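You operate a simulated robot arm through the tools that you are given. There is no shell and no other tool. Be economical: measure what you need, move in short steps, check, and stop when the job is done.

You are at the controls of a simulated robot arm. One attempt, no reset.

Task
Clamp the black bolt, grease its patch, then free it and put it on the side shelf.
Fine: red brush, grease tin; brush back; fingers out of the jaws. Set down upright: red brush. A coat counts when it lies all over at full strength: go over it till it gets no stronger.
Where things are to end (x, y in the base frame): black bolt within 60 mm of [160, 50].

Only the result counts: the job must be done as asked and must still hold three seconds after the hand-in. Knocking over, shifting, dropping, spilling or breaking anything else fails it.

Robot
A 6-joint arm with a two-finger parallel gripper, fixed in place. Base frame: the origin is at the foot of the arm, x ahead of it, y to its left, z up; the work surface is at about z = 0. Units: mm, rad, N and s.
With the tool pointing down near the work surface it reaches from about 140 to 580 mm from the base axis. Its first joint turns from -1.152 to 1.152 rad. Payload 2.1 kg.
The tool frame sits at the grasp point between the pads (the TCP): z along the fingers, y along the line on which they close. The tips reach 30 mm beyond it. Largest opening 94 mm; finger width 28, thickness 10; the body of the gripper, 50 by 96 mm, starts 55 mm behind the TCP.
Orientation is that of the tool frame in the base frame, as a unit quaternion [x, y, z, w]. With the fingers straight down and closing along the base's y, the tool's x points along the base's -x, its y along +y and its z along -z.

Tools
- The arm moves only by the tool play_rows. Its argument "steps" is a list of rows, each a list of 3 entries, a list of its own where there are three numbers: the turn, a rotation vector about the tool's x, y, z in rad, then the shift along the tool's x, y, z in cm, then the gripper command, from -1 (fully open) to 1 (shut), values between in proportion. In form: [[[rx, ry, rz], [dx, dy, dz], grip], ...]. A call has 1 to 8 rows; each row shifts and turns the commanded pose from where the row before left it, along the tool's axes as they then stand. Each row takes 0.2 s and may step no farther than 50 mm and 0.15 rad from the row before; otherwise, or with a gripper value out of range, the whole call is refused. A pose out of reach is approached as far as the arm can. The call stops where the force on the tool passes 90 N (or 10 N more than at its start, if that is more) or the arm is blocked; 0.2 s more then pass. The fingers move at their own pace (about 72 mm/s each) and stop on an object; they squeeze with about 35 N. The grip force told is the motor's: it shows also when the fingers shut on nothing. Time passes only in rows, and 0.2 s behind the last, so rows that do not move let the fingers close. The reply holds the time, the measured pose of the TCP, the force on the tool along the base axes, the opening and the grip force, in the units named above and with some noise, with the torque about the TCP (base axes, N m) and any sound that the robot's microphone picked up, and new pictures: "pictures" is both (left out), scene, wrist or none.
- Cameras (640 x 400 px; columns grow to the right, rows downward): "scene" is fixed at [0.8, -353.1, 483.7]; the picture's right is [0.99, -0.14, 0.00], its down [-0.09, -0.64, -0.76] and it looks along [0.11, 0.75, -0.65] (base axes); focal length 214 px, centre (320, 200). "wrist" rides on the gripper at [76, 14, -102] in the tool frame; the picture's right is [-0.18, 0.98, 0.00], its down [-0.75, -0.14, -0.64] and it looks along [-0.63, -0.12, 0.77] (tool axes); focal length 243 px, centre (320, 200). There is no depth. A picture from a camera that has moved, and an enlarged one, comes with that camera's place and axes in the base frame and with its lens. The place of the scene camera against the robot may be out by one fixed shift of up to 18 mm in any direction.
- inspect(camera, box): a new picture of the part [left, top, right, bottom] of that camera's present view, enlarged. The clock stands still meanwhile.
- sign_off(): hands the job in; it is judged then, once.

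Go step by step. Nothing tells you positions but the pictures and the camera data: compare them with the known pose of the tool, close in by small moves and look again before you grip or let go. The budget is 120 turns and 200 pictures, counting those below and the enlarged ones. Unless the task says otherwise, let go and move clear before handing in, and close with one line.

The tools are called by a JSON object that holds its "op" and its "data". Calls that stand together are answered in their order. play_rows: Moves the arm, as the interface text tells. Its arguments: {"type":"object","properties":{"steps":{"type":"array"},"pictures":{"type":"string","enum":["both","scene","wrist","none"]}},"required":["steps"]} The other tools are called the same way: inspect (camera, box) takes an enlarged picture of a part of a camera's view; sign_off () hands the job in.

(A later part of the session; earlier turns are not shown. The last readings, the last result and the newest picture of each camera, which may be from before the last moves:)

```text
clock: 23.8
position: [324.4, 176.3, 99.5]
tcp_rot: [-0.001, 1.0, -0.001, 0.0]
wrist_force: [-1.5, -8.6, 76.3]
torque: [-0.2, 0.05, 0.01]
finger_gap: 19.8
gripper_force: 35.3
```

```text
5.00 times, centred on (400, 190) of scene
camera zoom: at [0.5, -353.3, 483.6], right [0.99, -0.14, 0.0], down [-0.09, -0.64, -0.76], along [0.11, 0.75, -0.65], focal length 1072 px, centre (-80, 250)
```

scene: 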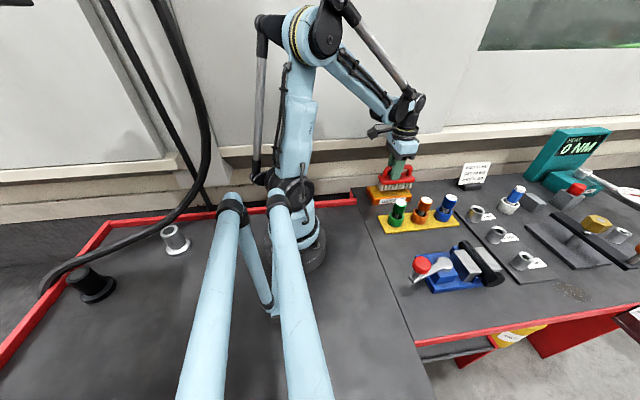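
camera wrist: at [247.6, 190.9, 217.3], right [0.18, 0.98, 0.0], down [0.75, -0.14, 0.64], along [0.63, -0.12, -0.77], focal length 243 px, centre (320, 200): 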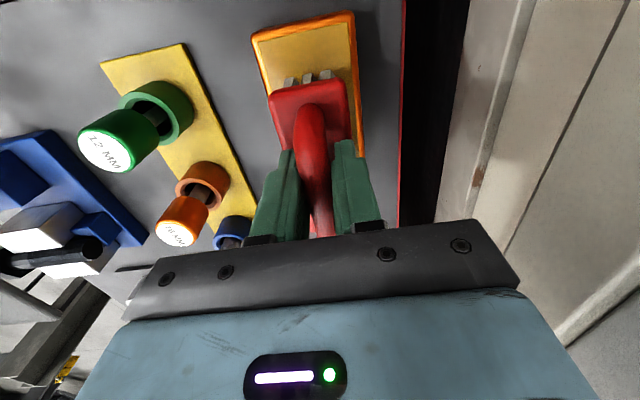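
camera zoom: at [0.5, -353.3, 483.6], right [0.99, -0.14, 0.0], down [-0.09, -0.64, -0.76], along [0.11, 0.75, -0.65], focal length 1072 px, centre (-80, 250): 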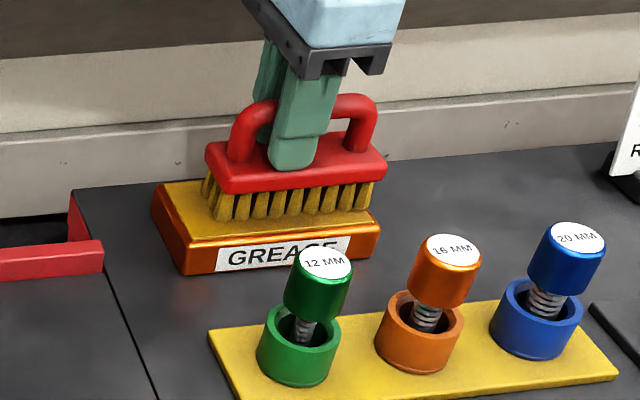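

The bristles turned golden: loaded with grease. I lift and carry it toward the vise at a safe height to look at the bolt.

{"op": "play_rows", "data": {"steps": [[[0, 0, 0], [0, 0, -3], 1], [[0, 0, 0], [0, 0, -4], 1], [[0, 0, 0], [-1, -1, -3], 1], [[0, 0, 0], [-2, -4, 0], 1], [[0, 0, 0], [-2, -4, 0], 1], [[0, 0, 0], [-2, -4, 0], 1], [[0, 0, 0], [-2, -4, 0], 1], [[0, 0, 0], [-2, -4, 0], 1]], "pictures": "none"}}

{"op": "play_rows", "data": {"steps": [[[0, 0, 0], [0, -4.5, 0], 1], [[0, 0, 0], [0, -4.5, 0], 1], [[0, 0, 0], [0, 0, 0], 1]]}}

{"op": "inspect", "data": {"camera": "wrist", "box": [170, 0, 370, 140]}}

{"op": "inspect", "data": {"camera": "scene", "box": [435, 225, 515, 290]}}

```text
clock: 25.6
position: [434.6, -35.0, 199.7]
tcp_rot: [-0.002, 1.0, 0.0, 0.001]
wrist_force: [0.3, 0.1, -1.2]
torque: [0.0, 0.0, -0.02]
finger_gap: 19.4
gripper_force: 34.7
```

```text
clock: 26.4
position: [436.2, -124.4, 197.4]
tcp_rot: [-0.001, 1.0, 0.0, 0.0]
wrist_force: [0.1, 0.2, -0.8]
torque: [-0.03, 0.05, 0.02]
finger_gap: 19.2
gripper_force: 35.1
camera wrist: at [359.8, -109.6, 299.9], right [0.18, 0.98, 0.0], down [0.75, -0.14, 0.64], along [0.63, -0.12, -0.77], focal length 243 px, centre (320, 200)
```

scene: 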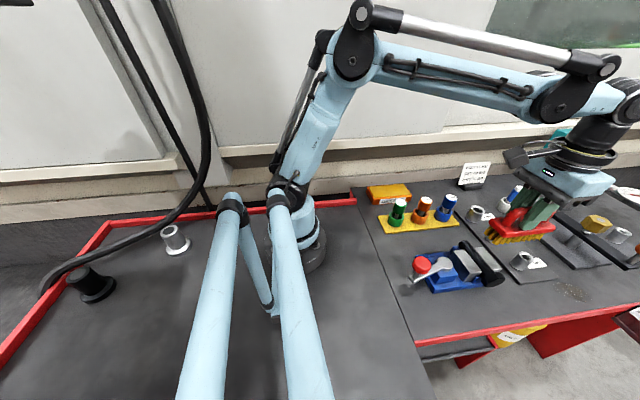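
wrist: 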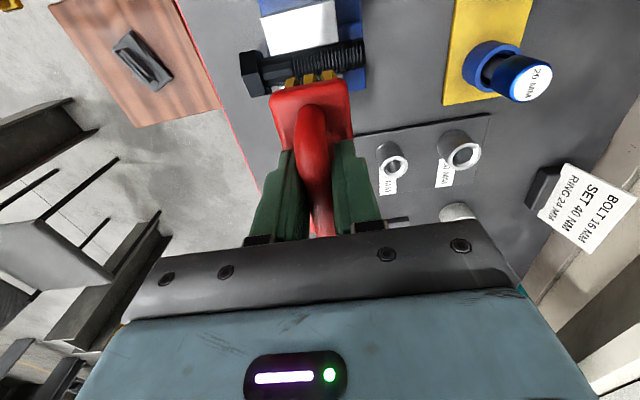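

```text
2.86 times, centred on (270, 70) of wrist
camera zoom: at [359.8, -109.6, 299.9], right [0.18, 0.98, 0.0], down [0.75, -0.14, 0.64], along [0.63, -0.12, -0.77], focal length 693 px, centre (463, 571)
```

zoom: 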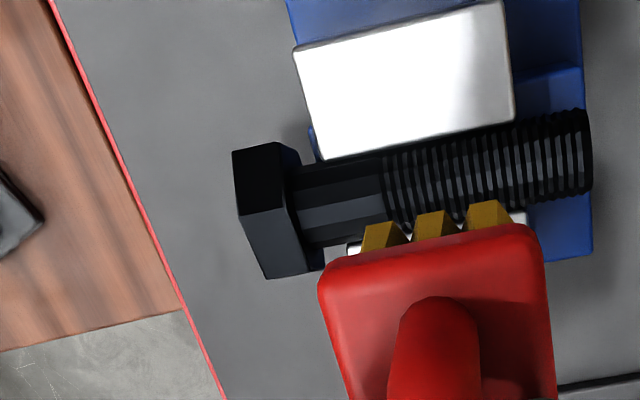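

```text
6.15 times, centred on (475, 258) of scene
camera zoom: at [0.8, -353.2, 483.7], right [0.99, -0.14, 0.0], down [-0.09, -0.64, -0.76], along [0.11, 0.75, -0.65], focal length 1320 px, centre (-634, -154)
```

zoom: 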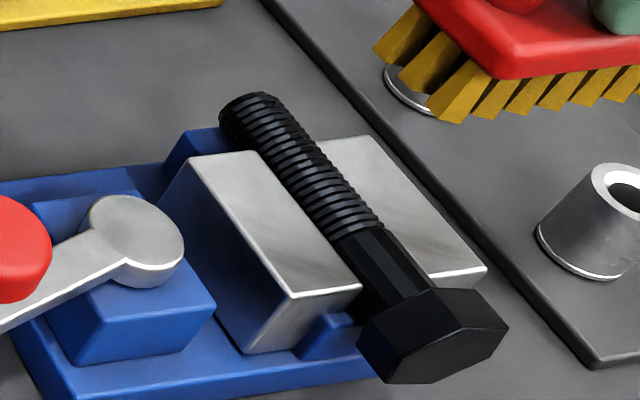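

No separate marking is visible, so I'll treat the whole shank and thread (y -169 to -81, axis x≈401) as the patch. I rotate the brush to lie along the bolt.

{"op": "play_rows", "data": {"steps": [[[0, 0, -0.15], [0, 0, 0], 1], [[0, 0, -0.15], [0, 0, 0], 1], [[0, 0, -0.15], [0, 0, 0], 1], [[0, 0, -0.15], [0, 0, 0], 1], [[0, 0, -0.15], [0, 0, 0], 1], [[0, 0, -0.15], [0, 0, 0], 1], [[0, 0, -0.15], [0, 0, 0], 1], [[0, 0, -0.15], [0, 0, 0], 1]], "pictures": "none"}}

{"op": "play_rows", "data": {"steps": [[[0, 0, -0.15], [0, 0, 0], 1], [[0, 0, -0.15], [0, 0, 0], 1], [[0, 0, -0.0708], [0, 0, 0], 1], [[0, 0, 0], [-0.8, 3.5, 2], 1], [[0, 0, 0], [0, 0, 2], 1], [[0, 0, 0], [0, 0, 0], 1]]}}

{"op": "inspect", "data": {"camera": "wrist", "box": [220, 40, 420, 240]}}

{"op": "inspect", "data": {"camera": "scene", "box": [420, 200, 530, 290]}}

```text
clock: 28.2
position: [434.1, -124.8, 198.0]
tcp_rot: [-0.567, 0.824, 0.0, 0.0]
wrist_force: [0.1, 1.1, -0.6]
torque: [0.02, -0.01, -0.02]
finger_gap: 19.4
gripper_force: 34.7
```

```text
clock: 29.6
position: [399.6, -116.6, 155.8]
tcp_rot: [0.707, -0.707, 0.0, 0.0]
wrist_force: [-0.6, 0.7, -1.0]
torque: [-0.03, -0.04, 0.03]
finger_gap: 19.6
gripper_force: 35.0
camera wrist: at [385.7, -191.3, 259.2], right [-0.98, 0.18, 0.0], down [0.14, 0.75, 0.64], along [0.12, 0.63, -0.77], focal length 243 px, centre (320, 200)
```

scene: 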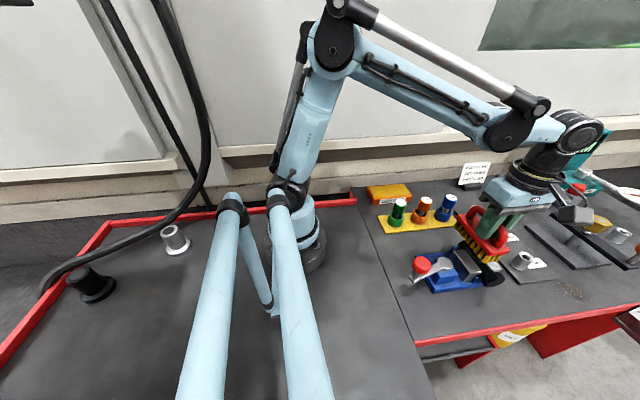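
wrist: 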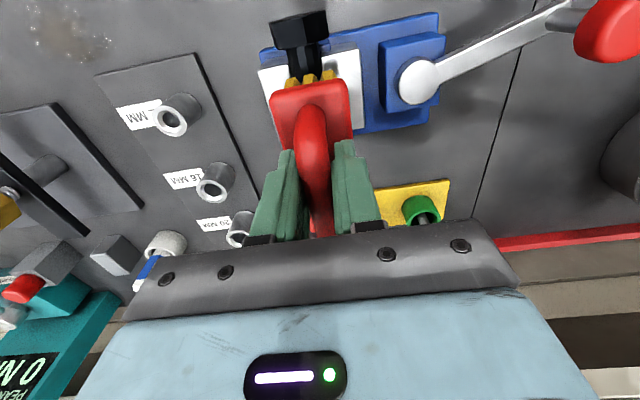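

```text
2.00 times, centred on (320, 140) of wrist
camera zoom: at [385.7, -191.3, 259.2], right [-0.98, 0.18, 0.0], down [0.14, 0.75, 0.64], along [0.12, 0.63, -0.77], focal length 485 px, centre (320, 320)
```

zoom: 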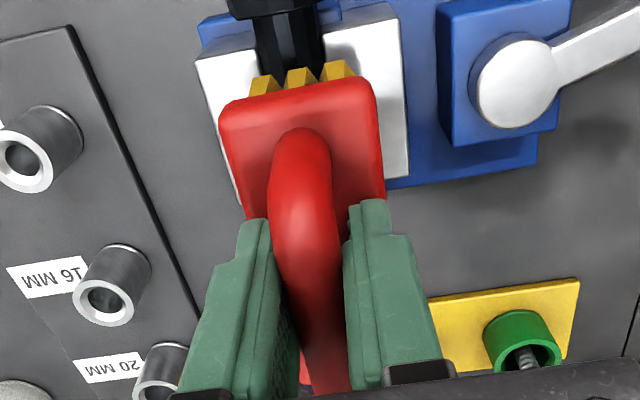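

```text
4.44 times, centred on (475, 245) of scene
camera zoom: at [0.8, -353.1, 483.7], right [0.99, -0.14, 0.0], down [-0.09, -0.64, -0.76], along [0.11, 0.75, -0.65], focal length 953 px, centre (-369, 0)
```

zoom: 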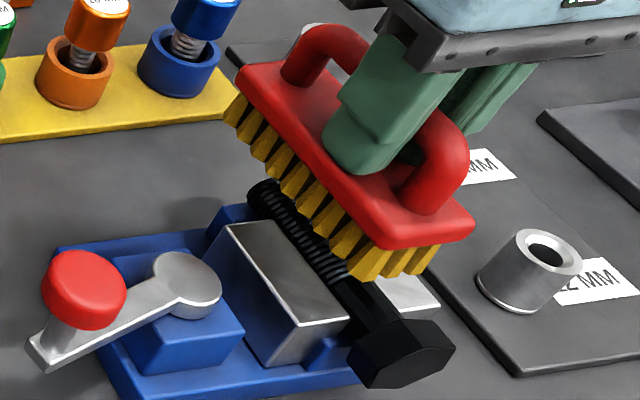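

Aligned above the bolt. I lower in small steps with force reading.

{"op": "play_rows", "data": {"steps": [[[0, 0, 0], [0, 0, 1], 1], [[0, 0, 0], [0, 0, 0.5], 1], [[0, 0, 0], [0, 0, 0], 1]], "pictures": "none"}}

{"op": "inspect", "data": {"camera": "scene", "box": [420, 210, 530, 300]}}

```text
clock: 30.4
position: [399.6, -116.9, 143.4]
tcp_rot: [0.708, -0.706, 0.0, 0.0]
wrist_force: [-0.3, 0.2, -0.1]
torque: [-0.04, 0.01, 0.02]
finger_gap: 19.5
gripper_force: 34.6
```

```text
4.44 times, centred on (475, 255) of scene
camera zoom: at [0.8, -353.1, 483.7], right [0.99, -0.14, 0.0], down [-0.09, -0.64, -0.76], along [0.11, 0.75, -0.65], focal length 953 px, centre (-369, -44)
```

zoom: 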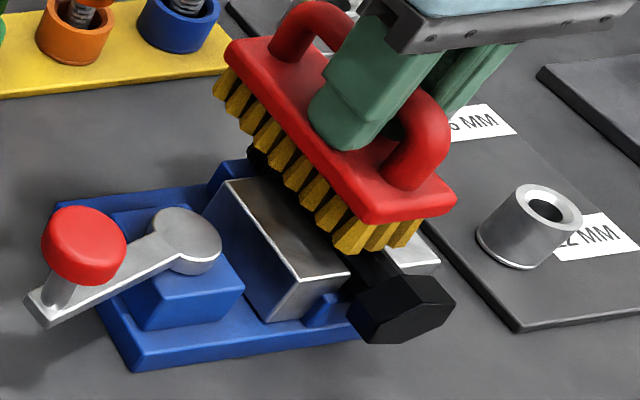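

{"op": "play_rows", "data": {"steps": [[[0, 0, 0], [0, 0, 0.5], 1], [[0, 0, 0], [0, 0, 0], 1]], "pictures": "none"}}

{"op": "play_rows", "data": {"steps": [[[0, 0, 0], [0, 0, 0.4], 1], [[0, 0, 0], [0, 0, 0], 1]], "pictures": "none"}}

{"op": "inspect", "data": {"camera": "scene", "box": [420, 210, 530, 300]}}

```text
clock: 31.0
position: [400.4, -116.4, 138.0]
tcp_rot: [0.708, -0.706, 0.0, 0.0]
wrist_force: [-2.1, 1.1, 30.3]
torque: [0.0, -0.02, -0.04]
finger_gap: 19.2
gripper_force: 34.7
```

```text
clock: 31.4
position: [400.4, -116.9, 138.4]
tcp_rot: [0.708, -0.706, 0.0, 0.0]
wrist_force: [-1.0, 1.6, 21.6]
torque: [-0.05, 0.0, 0.0]
finger_gap: 19.3
gripper_force: 35.6
stopped in row 2: the force on the tool passed its limit at 101 N (the readings are from after the stop); the commanded pose is now the measured one
```

```text
4.44 times, centred on (475, 255) of scene
camera zoom: at [0.7, -353.1, 483.7], right [0.99, -0.14, 0.0], down [-0.09, -0.64, -0.76], along [0.11, 0.75, -0.65], focal length 953 px, centre (-369, -44)
```

zoom: 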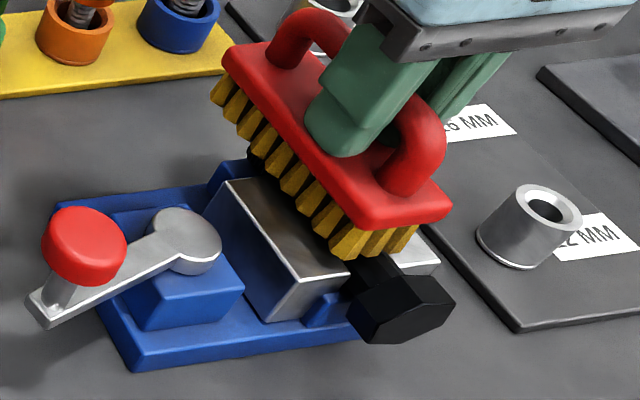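

Contact at z≈138.4 with ~20 N. I stroke along the bolt back and forth.

{"op": "play_rows", "data": {"steps": [[[0, 0, 0], [-0.7, 0, 0], 1], [[0, 0, 0], [-0.7, 0, 0], 1], [[0, 0, 0], [-0.7, 0, 0], 1], [[0, 0, 0], [0.7, 0, 0], 1], [[0, 0, 0], [0.7, 0, 0], 1], [[0, 0, 0], [0.7, 0, 0], 1]], "pictures": "none"}}

{"op": "inspect", "data": {"camera": "scene", "box": [420, 210, 530, 300]}}

```text
clock: 32.8
position: [400.2, -114.7, 137.6]
tcp_rot: [0.709, -0.706, -0.001, -0.002]
wrist_force: [0.0, 15.3, 42.1]
torque: [0.07, -0.13, 0.02]
finger_gap: 19.4
gripper_force: 35.1
```

```text
4.44 times, centred on (475, 255) of scene
camera zoom: at [0.6, -353.1, 483.7], right [0.99, -0.14, 0.0], down [-0.09, -0.64, -0.76], along [0.11, 0.75, -0.65], focal length 953 px, centre (-369, -44)
```

zoom: 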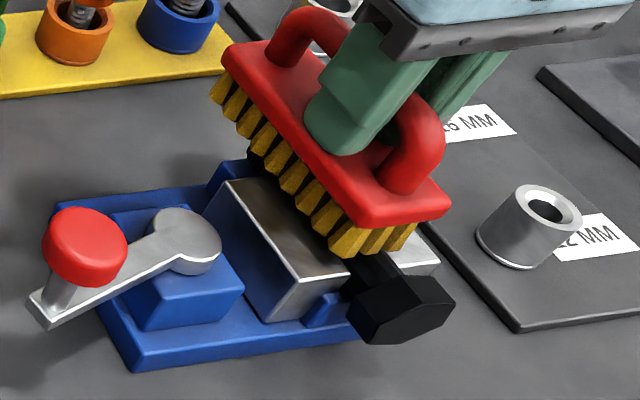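

{"op": "play_rows", "data": {"steps": [[[0, 0, 0], [0, 0, -3], 1], [[0, 0, 0], [-4, 0, -4], 1], [[0, 0, 0], [-4, 0, 0], 1], [[0, 0, 0], [0, 0, 0], 1]], "pictures": "none"}}

{"op": "inspect", "data": {"camera": "scene", "box": [435, 225, 515, 290]}}

{"op": "inspect", "data": {"camera": "wrist", "box": [240, 0, 400, 140]}}

```text
refused: row 2 steps farther than a row can; nothing moved
```

```text
6.15 times, centred on (475, 258) of scene
camera zoom: at [0.6, -353.1, 483.7], right [0.99, -0.14, 0.0], down [-0.09, -0.64, -0.76], along [0.11, 0.75, -0.65], focal length 1320 px, centre (-634, -154)
```

zoom: 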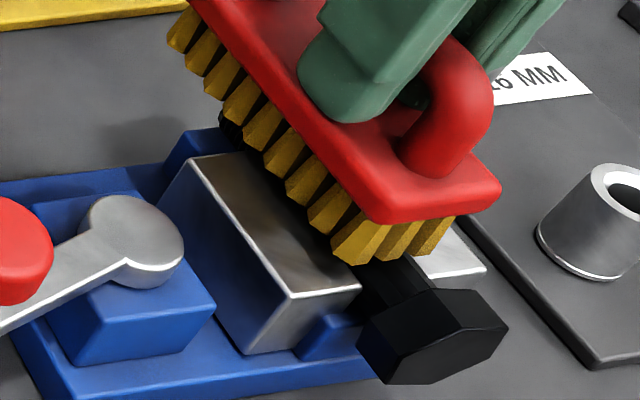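

```text
2.86 times, centred on (320, 70) of wrist
camera zoom: at [386.6, -191.0, 239.6], right [-0.98, 0.18, 0.0], down [0.14, 0.75, 0.64], along [0.12, 0.63, -0.76], focal length 693 px, centre (320, 571)
```

zoom: 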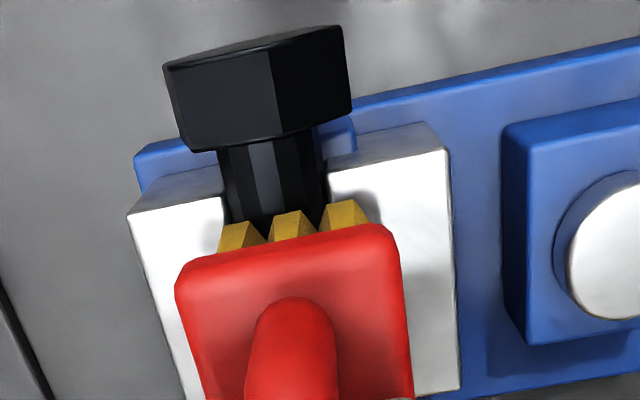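

{"op": "play_rows", "data": {"steps": [[[0, 0, 0], [0, 0, -3], 1], [[0, 0, 0], [-3.5, 0, -3], 1], [[0, 0, 0], [-4.5, 0, 0], 1], [[0, 0, 0], [0, 0, 0], 1]], "pictures": "none"}}

{"op": "inspect", "data": {"camera": "scene", "box": [435, 225, 515, 290]}}

{"op": "inspect", "data": {"camera": "wrist", "box": [240, 0, 400, 140]}}

```text
clock: 33.8
position: [401.1, -34.1, 194.4]
tcp_rot: [0.708, -0.706, 0.0, 0.0]
wrist_force: [-0.5, -0.3, -0.9]
torque: [-0.04, 0.01, -0.01]
finger_gap: 19.7
gripper_force: 34.8
```

```text
6.15 times, centred on (475, 258) of scene
camera zoom: at [0.8, -353.1, 483.7], right [0.99, -0.14, 0.0], down [-0.09, -0.64, -0.76], along [0.11, 0.75, -0.65], focal length 1320 px, centre (-634, -154)
```

zoom: 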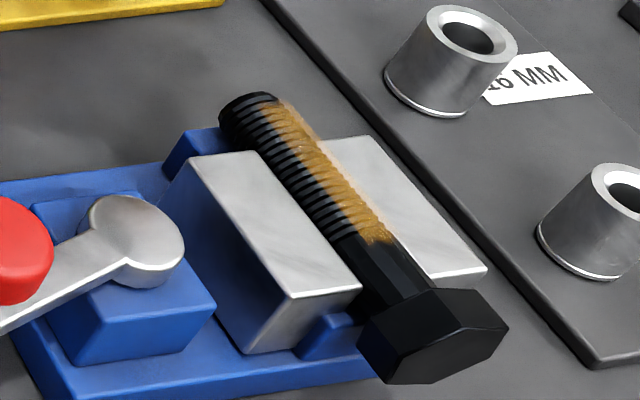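

```text
2.86 times, centred on (320, 70) of wrist
camera zoom: at [387.4, -110.0, 296.4], right [-0.98, 0.18, 0.0], down [0.14, 0.75, 0.64], along [0.12, 0.63, -0.77], focal length 693 px, centre (320, 571)
```

zoom: 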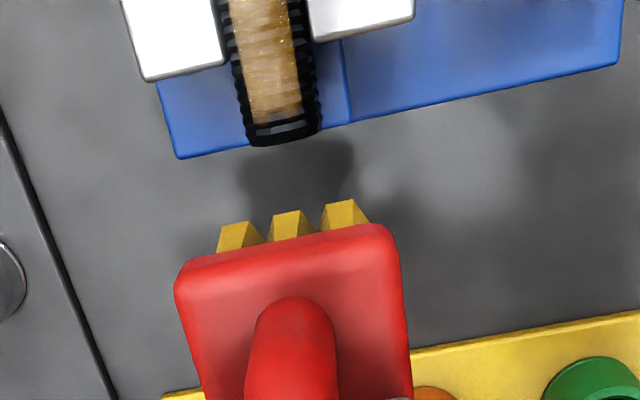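

A grease strip shows on top of the thread — that's the patch, half-strength. I go back and stroke more.

{"op": "play_rows", "data": {"steps": [[[0, 0, 0], [4.0, 0, 0], 1], [[0, 0, 0], [3.3, 0, 3], 1], [[0, 0, 0], [0, 0, 2.9], 1], [[0, 0, 0], [0.7, 0, 0.08], 1], [[0, 0, 0], [-0.7, 0, 0], 1], [[0, 0, 0], [-0.7, 0, 0], 1], [[0, 0, 0], [-0.7, 0, 0], 1], [[0, 0, 0], [0.7, 0, 0], 1]], "pictures": "none"}}

{"op": "play_rows", "data": {"steps": [[[0, 0, 0], [0.7, 0, 0], 1], [[0, 0, 0], [0.7, 0, 0], 1], [[0, 0, 0], [0, 0.4, 0], 1], [[0, 0, 0], [-0.7, 0, 0], 1], [[0, 0, 0], [-0.7, 0, 0], 1], [[0, 0, 0], [0, -0.7, 0], 1], [[0, 0, 0], [0.7, 0, 0], 1], [[0, 0, 0], [0.7, 0.3, 0], 1]], "pictures": "none"}}

{"op": "play_rows", "data": {"steps": [[[0, 0, 0], [0, 0, -3], 1], [[0, 0, 0], [-3.5, 0, -3], 1], [[0, 0, 0], [-4.5, 0, 0], 1], [[0, 0, 0], [0, 0, 0], 1]], "pictures": "none"}}

{"op": "inspect", "data": {"camera": "scene", "box": [435, 225, 515, 290]}}

```text
clock: 35.6
position: [399.9, -98.6, 138.4]
tcp_rot: [0.709, -0.705, -0.002, -0.001]
wrist_force: [-1.4, 12.1, 34.2]
torque: [-0.18, -0.03, -0.03]
finger_gap: 19.4
gripper_force: 35.1
```

```text
clock: 37.4
position: [399.3, -114.8, 137.6]
tcp_rot: [0.709, -0.705, 0.0, -0.003]
wrist_force: [5.8, 12.7, 38.9]
torque: [-0.32, -0.48, 0.19]
finger_gap: 19.4
gripper_force: 34.9
```

```text
clock: 38.4
position: [397.5, -35.1, 200.8]
tcp_rot: [0.707, -0.707, 0.0, -0.001]
wrist_force: [-0.5, 0.6, -1.2]
torque: [-0.01, 0.06, -0.02]
finger_gap: 19.5
gripper_force: 34.7
```

```text
6.15 times, centred on (475, 258) of scene
camera zoom: at [0.8, -353.1, 483.7], right [0.99, -0.14, 0.0], down [-0.09, -0.64, -0.76], along [0.11, 0.75, -0.65], focal length 1320 px, centre (-634, -154)
```

zoom: 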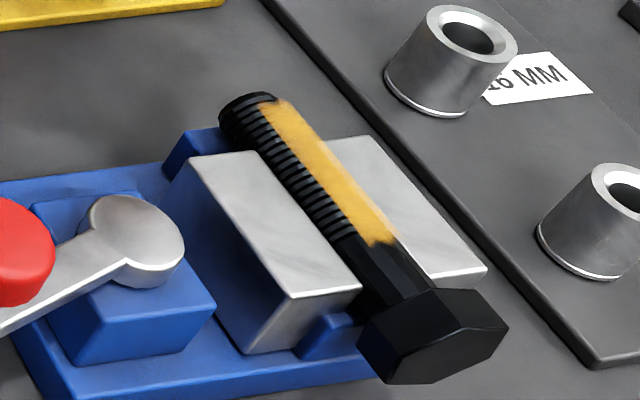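

Much stronger. One more round of strokes to see whether it still changes.

{"op": "play_rows", "data": {"steps": [[[0, 0, 0], [4.0, -0.1, 0], 1], [[0, 0, 0], [3.3, 0, 3], 1], [[0, 0, 0], [0, 0, 2.9], 1], [[0, 0, 0], [0.7, 0, 0.1], 1], [[0, 0, 0], [-0.7, 0, 0], 1], [[0, 0, 0], [-0.7, 0, 0], 1], [[0, 0, 0], [-0.7, 0, 0], 1], [[0, 0, 0], [0.7, 0, 0], 1]], "pictures": "none"}}

{"op": "play_rows", "data": {"steps": [[[0, 0, 0], [0.7, 0, 0], 1], [[0, 0, 0], [0.7, 0, 0], 1], [[0, 0, 0], [0, 0.4, 0], 1], [[0, 0, 0], [-0.7, 0, 0], 1], [[0, 0, 0], [-0.7, 0, 0], 1], [[0, 0, 0], [0, -0.7, 0], 1], [[0, 0, 0], [0.7, 0, 0], 1], [[0, 0, 0], [0.7, 0.3, 0], 1]], "pictures": "none"}}

{"op": "play_rows", "data": {"steps": [[[0, 0, 0], [0, 0, -3], 1], [[0, 0, 0], [-3.5, 0, -3], 1], [[0, 0, 0], [-4.5, 0, 0], 1], [[0, 0, 0], [0, 0, 0], 1]], "pictures": "none"}}

{"op": "inspect", "data": {"camera": "scene", "box": [435, 225, 515, 290]}}

{"op": "inspect", "data": {"camera": "wrist", "box": [240, 0, 400, 140]}}

```text
clock: 40.2
position: [400.7, -99.2, 137.4]
tcp_rot: [0.71, -0.704, -0.005, -0.003]
wrist_force: [-4.6, 18.2, 53.5]
torque: [-0.76, 0.16, -0.12]
finger_gap: 19.5
gripper_force: 34.7
```

```text
clock: 42.0
position: [403.0, -115.0, 137.8]
tcp_rot: [0.709, -0.705, 0.0, -0.003]
wrist_force: [6.7, 11.3, 40.9]
torque: [0.42, -0.49, 0.11]
finger_gap: 19.6
gripper_force: 34.8
```

```text
clock: 43.0
position: [400.4, -34.3, 198.4]
tcp_rot: [0.708, -0.707, 0.001, 0.0]
wrist_force: [0.4, -0.2, -2.0]
torque: [-0.03, -0.01, -0.04]
finger_gap: 19.6
gripper_force: 34.8
```

```text
6.15 times, centred on (475, 258) of scene
camera zoom: at [0.8, -353.1, 483.7], right [0.99, -0.14, 0.0], down [-0.09, -0.64, -0.76], along [0.11, 0.75, -0.65], focal length 1320 px, centre (-634, -154)
```

zoom: 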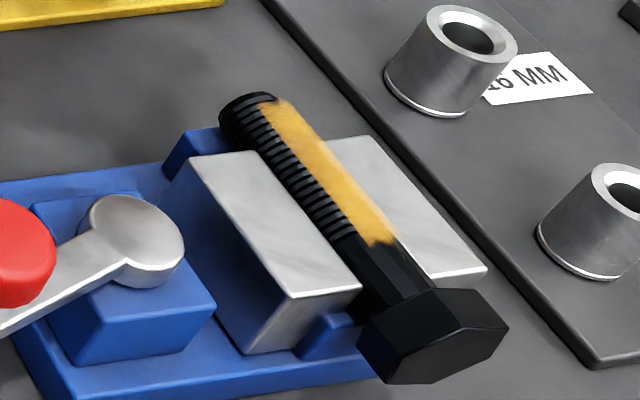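

```text
2.86 times, centred on (320, 70) of wrist
camera zoom: at [386.7, -110.4, 300.2], right [-0.98, 0.18, 0.0], down [0.14, 0.75, 0.64], along [0.12, 0.63, -0.77], focal length 693 px, centre (320, 571)
```

zoom: 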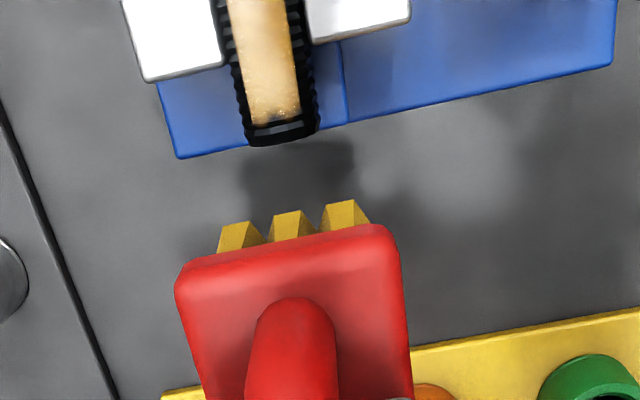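

{"op": "play_rows", "data": {"steps": [[[0, 0, 0], [0, 0, -4], 1], [[0, 0, 0], [2, 0, -4], 1], [[0, 0, 0], [0, 0, 0], 1]], "pictures": "none"}}

{"op": "inspect", "data": {"camera": "wrist", "box": [270, 0, 370, 90]}}

{"op": "inspect", "data": {"camera": "scene", "box": [455, 235, 495, 268]}}

```text
clock: 43.8
position: [400.2, -57.6, 277.1]
tcp_rot: [0.708, -0.706, 0.0, 0.001]
wrist_force: [-0.1, 0.5, -1.2]
torque: [-0.02, -0.03, 0.01]
finger_gap: 19.6
gripper_force: 34.8
```

```text
4.44 times, centred on (320, 45) of wrist
camera zoom: at [386.0, -132.8, 379.2], right [-0.98, 0.18, 0.0], down [0.14, 0.75, 0.64], along [0.12, 0.63, -0.77], focal length 1078 px, centre (320, 889)
```

zoom: 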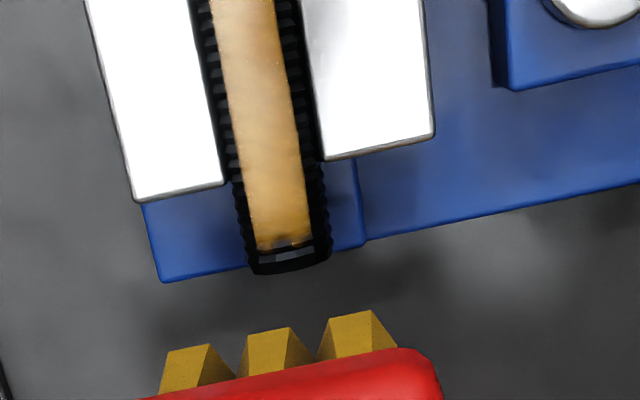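

```text
12.12 times, centred on (475, 252) of scene
camera zoom: at [0.8, -353.1, 483.7], right [0.99, -0.14, 0.0], down [-0.09, -0.64, -0.76], along [0.11, 0.75, -0.65], focal length 2600 px, centre (-1559, -424)
```

zoom: 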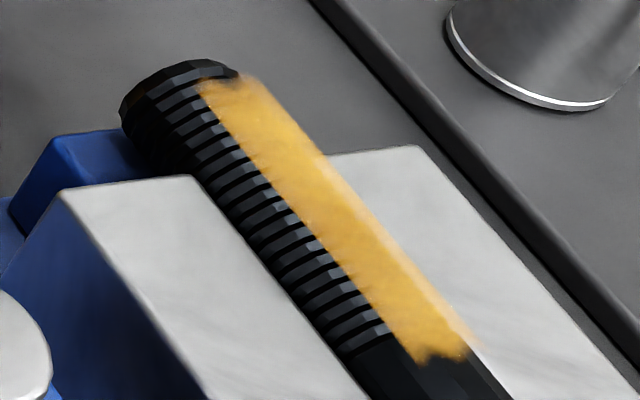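

The coat looks full; the very tip end could be a bit thinner, so I make one more pass with the brush shifted slightly toward both ends.

{"op": "play_rows", "data": {"steps": [[[0, 0, 0], [1, 0, 4], 1], [[0, 0, 0], [2.5, 0, 4], 1], [[0, 0, 0], [1.4, 0, 3], 1], [[0, 0, 0], [0.7, 0, 2.85], 1], [[0, 0, 0], [0.4, 0, 0.15], 1], [[0, 0, 0], [-0.7, 0, 0], 1], [[0, 0, 0], [-0.7, 0.2, 0], 1], [[0, 0, 0], [-0.7, -0.4, 0], 1]], "pictures": "none"}}

{"op": "play_rows", "data": {"steps": [[[0, 0, 0], [-0.7, 0.2, 0], 1], [[0, 0, 0], [-0.7, 0, 0], 1], [[0, 0, 0], [0.7, 0.5, 0], 1], [[0, 0, 0], [0.7, -1, 0], 1], [[0, 0, 0], [0.7, 1, 0], 1], [[0, 0, 0], [0.7, -1, 0], 1], [[0, 0, 0], [0.6, 0.5, 0], 1]], "pictures": "none"}}

{"op": "play_rows", "data": {"steps": [[[0, 0, 0], [0, 0, -3], 1], [[0, 0, 0], [-1.5, 0, -4], 1], [[0, 0, 0], [-2.5, 0, -4], 1], [[0, 0, 0], [-1.5, 0, -3], 1], [[0, 0, 0], [0, 0, 0], 1]], "pictures": "none"}}

{"op": "inspect", "data": {"camera": "wrist", "box": [270, 0, 370, 90]}}

{"op": "inspect", "data": {"camera": "scene", "box": [455, 235, 495, 268]}}

```text
clock: 45.6
position: [403.9, -96.7, 138.4]
tcp_rot: [-0.707, 0.707, 0.0, -0.003]
wrist_force: [-10.1, -15.4, 50.4]
torque: [-0.69, 0.63, 0.03]
finger_gap: 19.7
gripper_force: 34.9
```

```text
clock: 47.2
position: [401.9, -115.7, 136.9]
tcp_rot: [0.708, -0.707, -0.001, -0.001]
wrist_force: [1.9, 3.0, 7.3]
torque: [0.29, -0.17, -0.07]
finger_gap: 19.3
gripper_force: 34.9
```

```text
clock: 48.4
position: [402.4, -59.3, 278.9]
tcp_rot: [0.708, -0.706, 0.0, 0.0]
wrist_force: [-0.7, -0.3, -1.9]
torque: [-0.01, 0.0, -0.04]
finger_gap: 19.6
gripper_force: 34.9
```

```text
4.44 times, centred on (320, 45) of wrist
camera zoom: at [388.2, -135.2, 381.0], right [-0.98, 0.18, 0.0], down [0.14, 0.75, 0.64], along [0.12, 0.63, -0.77], focal length 1078 px, centre (320, 889)
```

zoom: 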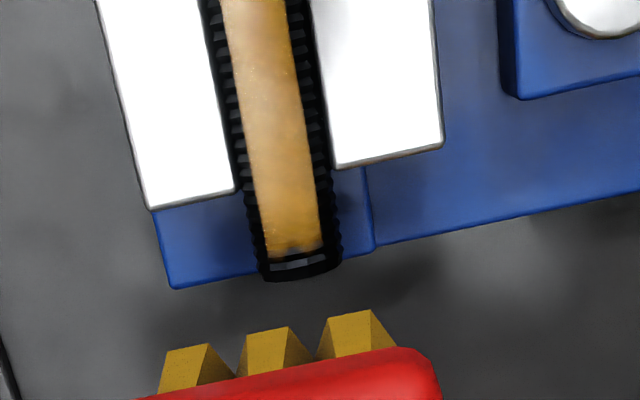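

```text
12.12 times, centred on (475, 252) of scene
camera zoom: at [0.8, -353.1, 483.7], right [0.99, -0.14, 0.0], down [-0.09, -0.64, -0.76], along [0.11, 0.75, -0.65], focal length 2600 px, centre (-1559, -424)
```

zoom: 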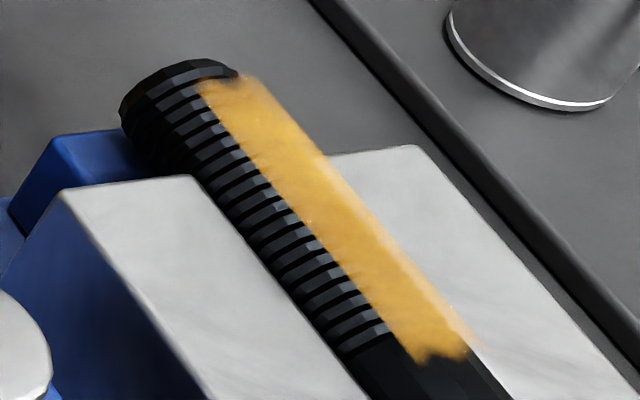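

The coat no longer changes: full strength. Now I turn back and return the brush to its spot.

{"op": "play_rows", "data": {"steps": [[[0, 0, 0.15], [0, 0, 0], 1], [[0, 0, 0.15], [0, 0, 0], 1], [[0, 0, 0.15], [0, 0, 0], 1], [[0, 0, 0.15], [0, 0, 0], 1], [[0, 0, 0.15], [0, 0, 0], 1], [[0, 0, 0.15], [0, 0, 0], 1], [[0, 0, 0.15], [0, 0, 0], 1], [[0, 0, 0.15], [0, 0, 0], 1]], "pictures": "none"}}

{"op": "play_rows", "data": {"steps": [[[0, 0, 0.15], [0, 0, 0], 1], [[0, 0, 0.15], [0, 0, 0], 1], [[0, 0, 0.0708], [0, 0, 0], 1], [[0, 0, 0], [-1.4, 4.7, 0], 1], [[0, 0, 0], [-1.4, 4.7, 0], 1], [[0, 0, 0], [-1.4, 4.7, 0], 1], [[0, 0, 0], [-1.4, 4.7, 0], 1], [[0, 0, 0], [-1.4, 4.7, 0], 1]], "pictures": "none"}}

{"op": "play_rows", "data": {"steps": [[[0, 0, 0], [0, 0, 4], 1], [[0, 0, 0], [0, 0, 4], 1], [[0, 0, 0], [0, 0, 4], 1], [[0, 0, 0], [0, 0, 3], 1], [[0, 0, 0], [0, 0, 3], 1], [[0, 0, 0], [0, 0, 0], 1]]}}

{"op": "inspect", "data": {"camera": "scene", "box": [390, 150, 480, 220]}}

```text
clock: 50.2
position: [401.3, -60.5, 277.5]
tcp_rot: [-0.184, 0.983, 0.001, 0.0]
wrist_force: [1.6, 0.4, -1.7]
torque: [-0.01, -0.02, -0.02]
finger_gap: 19.3
gripper_force: 34.7
```

```text
clock: 52.0
position: [471.5, 175.1, 278.5]
tcp_rot: [-0.001, 1.0, 0.001, 0.0]
wrist_force: [-0.2, 0.7, -1.9]
torque: [0.0, 0.03, -0.05]
finger_gap: 19.5
gripper_force: 35.4
```

```text
clock: 53.4
position: [470.9, 174.3, 97.7]
tcp_rot: [-0.001, 1.0, 0.001, 0.0]
wrist_force: [-0.3, -0.1, -1.9]
torque: [0.03, 0.03, -0.01]
finger_gap: 19.6
gripper_force: 35.5
camera wrist: at [394.9, 190.8, 199.3], right [0.18, 0.98, 0.0], down [0.75, -0.14, 0.64], along [0.63, -0.12, -0.77], focal length 243 px, centre (320, 200)
```

scene: 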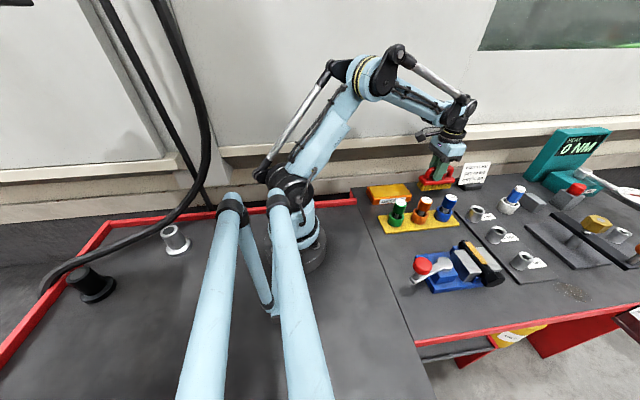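
wrist: 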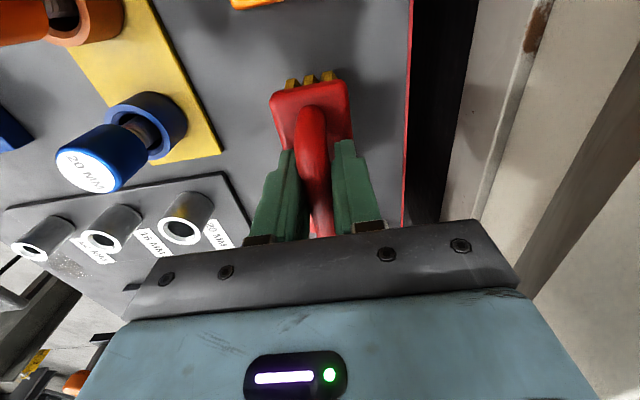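

```text
5.71 times, centred on (435, 185) of scene
camera zoom: at [0.8, -353.1, 483.7], right [0.99, -0.14, 0.0], down [-0.09, -0.64, -0.76], along [0.11, 0.75, -0.65], focal length 1226 px, centre (-337, 286)
```

zoom: 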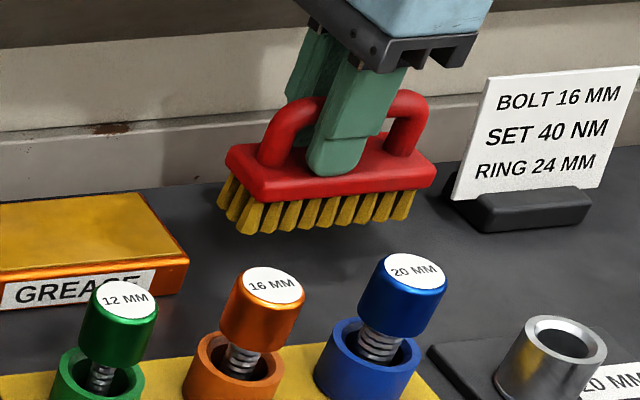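

{"op": "play_rows", "data": {"steps": [[[0, 0, 0], [-0.05, 0.25, 1], 1], [[0, 0, 0], [0, 0, 1], 1], [[0, 0, 0], [0, 0, 0.3], 1], [[0, 0, 0], [0, 0, 0.2], 1], [[0, 0, 0], [0, 0, 0], 1]], "pictures": "none"}}

{"op": "inspect", "data": {"camera": "scene", "box": [390, 150, 480, 220]}}

```text
clock: 54.6
position: [471.0, 178.1, 73.0]
tcp_rot: [0.0, 1.0, 0.0, 0.0]
wrist_force: [0.1, -0.3, -0.7]
torque: [0.01, 0.0, -0.02]
finger_gap: 19.5
gripper_force: 35.2
```

```text
5.71 times, centred on (435, 185) of scene
camera zoom: at [0.8, -353.1, 483.7], right [0.99, -0.14, 0.0], down [-0.09, -0.64, -0.76], along [0.11, 0.75, -0.65], focal length 1226 px, centre (-337, 286)
```

zoom: 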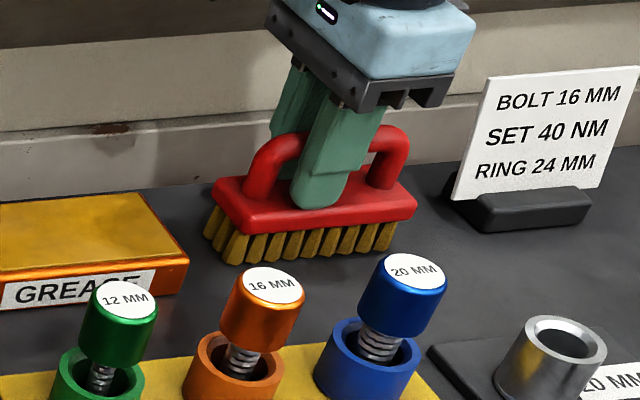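

{"op": "play_rows", "data": {"steps": [[[0, 0, 0], [0, 0, 0.2], 1], [[0, 0, 0], [0, 0, 0], 1]], "pictures": "none"}}

{"op": "play_rows", "data": {"steps": [[[0, 0, 0], [0, 0, 0.1], 1], [[0, 0, 0], [0, 0, 0], 1]], "pictures": "none"}}

```text
clock: 55.2
position: [471.1, 177.6, 70.4]
tcp_rot: [0.0, 1.0, 0.0, 0.0]
wrist_force: [0.0, 0.1, -0.2]
torque: [-0.03, 0.01, 0.0]
finger_gap: 19.4
gripper_force: 34.9
```

```text
clock: 55.8
position: [471.1, 177.3, 70.8]
tcp_rot: [-0.002, 1.0, 0.001, 0.0]
wrist_force: [-1.8, 0.9, 10.5]
torque: [0.02, -0.61, 0.05]
finger_gap: 19.4
gripper_force: 35.0
```

The brush touches down. I release and rise.

{"op": "play_rows", "data": {"steps": [[[0, 0, 0], [0, 0, 0], 0.3], [[0, 0, 0], [0, 0, 0], 0.2], [[0, 0, 0], [0, 0, -2], 0.2], [[0, 0, 0], [0, 0, -3], 0.2], [[0, 0, 0], [0, 0, -4], 0.2], [[0, 0, 0], [0, 0, -4], -0.5], [[0, 0, 0], [0, 0, 0], -1]]}}

{"op": "inspect", "data": {"camera": "scene", "box": [390, 150, 480, 220]}}

```text
clock: 57.4
position: [472.5, 179.5, 200.2]
tcp_rot: [-0.001, 1.0, 0.0, 0.001]
wrist_force: [-0.8, -0.9, -0.3]
torque: [-0.02, -0.02, -0.01]
finger_gap: 94.2
gripper_force: 0.1
camera wrist: at [396.0, 194.3, 302.5], right [0.18, 0.98, 0.0], down [0.75, -0.14, 0.64], along [0.63, -0.12, -0.77], focal length 243 px, centre (320, 200)
```

scene: 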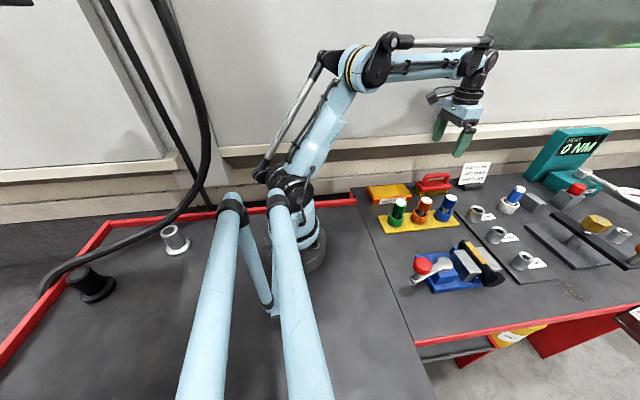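
wrist: 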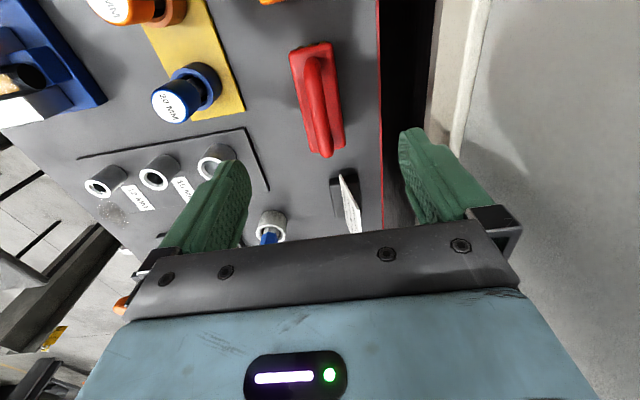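

```text
5.71 times, centred on (435, 185) of scene
camera zoom: at [0.8, -353.1, 483.7], right [0.99, -0.14, 0.0], down [-0.09, -0.64, -0.76], along [0.11, 0.75, -0.65], focal length 1226 px, centre (-337, 286)
```

zoom: 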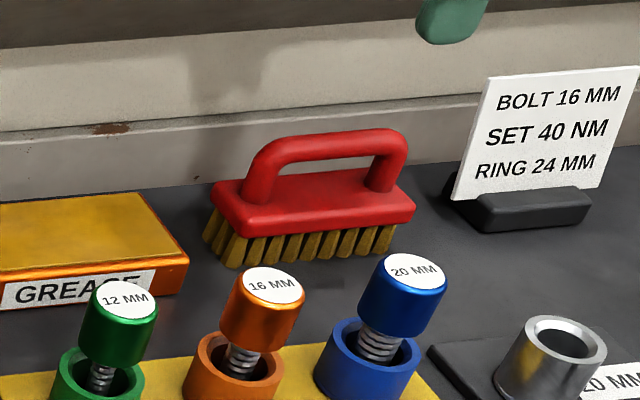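

Brush is back upright. Now I return to the knob (about (238, -153), lever angle ~196°) to open the vise.

{"op": "play_rows", "data": {"steps": [[[0, 0, 0], [2.6, -3.69, 0], -1], [[0, 0, 0], [2.6, -3.69, 0], -1], [[0, 0, 0], [2.6, -3.69, 0], -1], [[0, 0, 0], [2.6, -3.69, 0], -1], [[0, 0, 0], [2.6, -3.69, 0], -1], [[0, 0, 0], [2.6, -3.69, 0], -1], [[0, 0, 0], [2.6, -3.69, 0], -1], [[0, 0, 0], [2.6, -3.69, 0], -1]], "pictures": "none"}}

{"op": "play_rows", "data": {"steps": [[[0, 0, 0], [2.6, -3.69, 0], -1], [[0, 0, -0.143], [0, 0, 0], -1], [[0, 0, -0.143], [0, 0, 0], -1], [[0, 0, 0], [0, 0, 2], -1], [[0, 0, 0], [0, 0, 0], -1]]}}

```text
clock: 59.2
position: [265.0, -118.2, 202.1]
tcp_rot: [-0.002, 1.0, 0.0, 0.0]
wrist_force: [0.3, -0.1, 0.0]
torque: [0.0, 0.01, 0.0]
finger_gap: 93.9
gripper_force: 0.0
```

```text
clock: 60.4
position: [239.2, -156.3, 179.3]
tcp_rot: [-0.144, 0.99, 0.0, 0.0]
wrist_force: [-0.1, -0.2, -0.4]
torque: [0.01, 0.0, 0.01]
finger_gap: 94.1
gripper_force: 0.0
camera wrist: at [161.3, -161.9, 282.0], right [-0.1, 0.99, 0.0], down [0.76, 0.08, 0.64], along [0.64, 0.07, -0.77], focal length 243 px, centre (320, 200)
```

scene: 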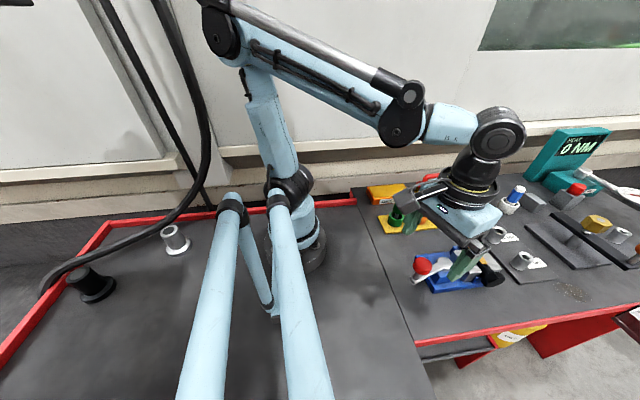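
wrist: 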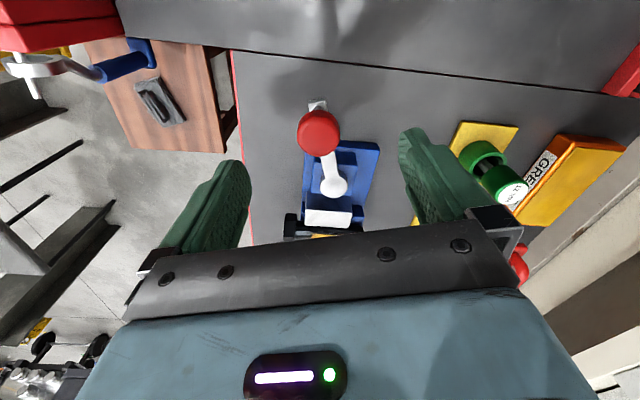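

Knob at (238.5, -155), right beneath. I descend, straddle it and swing back.

{"op": "play_rows", "data": {"steps": [[[0, 0, 0], [0, 0.1, 3], -1], [[0, 0, 0], [0, 0, 3.1], -1], [[0, 0, 0], [0, 0, 0], 0], [[0, 0, 0], [0, 0, 0], 0.22], [[0, 0, 0], [0, 0, 0], 0.22], [[0, 0, 0], [0, 0, 0], 0.22]]}}

```text
clock: 61.8
position: [239.7, -154.3, 119.0]
tcp_rot: [-0.143, 0.99, -0.001, 0.0]
wrist_force: [0.2, -0.5, 0.4]
torque: [0.03, -0.01, -0.01]
finger_gap: 36.7
gripper_force: 0.1
camera wrist: at [162.1, -160.6, 221.3], right [-0.1, 0.99, 0.0], down [0.76, 0.08, 0.64], along [0.64, 0.07, -0.77], focal length 243 px, centre (320, 200)
```

scene: 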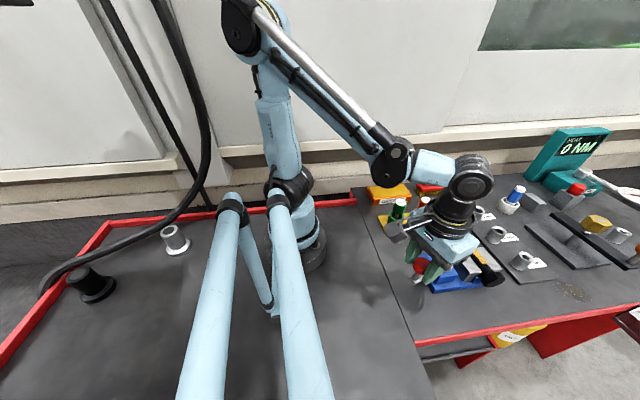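
wrist: 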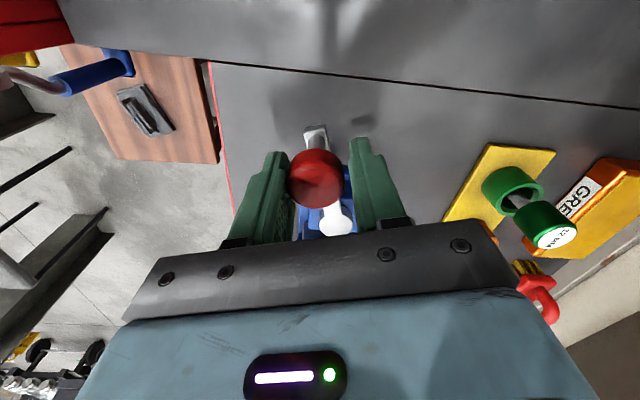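

{"op": "play_rows", "data": {"steps": [[[0, 0, -0.14], [-0.085, -1.21, 0], 0.22], [[0, 0, -0.14], [-0.085, -1.21, 0], 0.22], [[0, 0, -0.14], [-0.085, -1.21, 0], 0.22], [[0, 0, -0.14], [-0.085, -1.21, 0], 0.22], [[0, 0, -0.14], [-0.085, -1.21, 0], 0.22]], "pictures": "none"}}

{"op": "play_rows", "data": {"steps": [[[0, 0, -0.14], [-0.085, -1.21, 0], 0.22], [[0, 0, -0.14], [-0.085, -1.21, 0], 0.22], [[0, 0, -0.14], [-0.085, -1.21, 0], 0.22], [[0, 0, -0.14], [-0.085, -1.21, 0], 0.22], [[0, 0, 0], [0, 0, 0], 0.22]]}}

{"op": "inspect", "data": {"camera": "scene", "box": [410, 225, 520, 310]}}

```text
clock: 63.0
position: [273.5, -202.0, 119.2]
tcp_rot: [-0.474, 0.88, 0.001, -0.001]
wrist_force: [-2.9, 3.8, -0.7]
torque: [-0.03, 0.06, 0.0]
finger_gap: 38.7
gripper_force: 1.8
```

```text
clock: 64.2
position: [318.9, -215.8, 118.2]
tcp_rot: [-0.7, 0.714, 0.0, 0.0]
wrist_force: [-2.7, -1.8, -0.3]
torque: [0.01, 0.05, 0.03]
finger_gap: 38.8
gripper_force: 2.2
camera wrist: at [303.2, -290.8, 219.8], right [-0.98, 0.2, 0.0], down [0.16, 0.75, 0.64], along [0.13, 0.63, -0.77], focal length 243 px, centre (320, 200)
```

scene: 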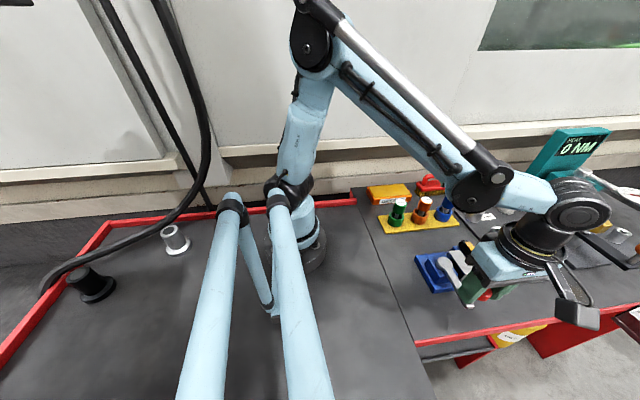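
wrist: 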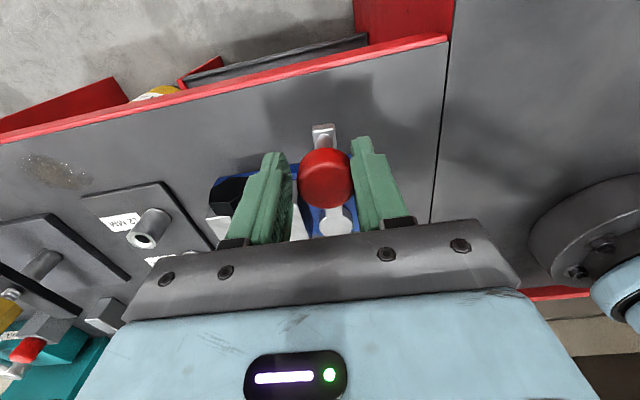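

```text
4.71 times, centred on (465, 268) of scene
camera zoom: at [0.8, -353.1, 483.7], right [0.99, -0.14, 0.0], down [-0.09, -0.64, -0.76], along [0.11, 0.75, -0.65], focal length 1009 px, centre (-362, -118)
```

zoom: 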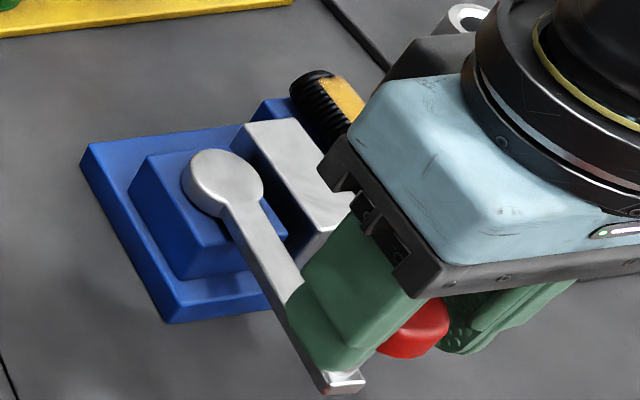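

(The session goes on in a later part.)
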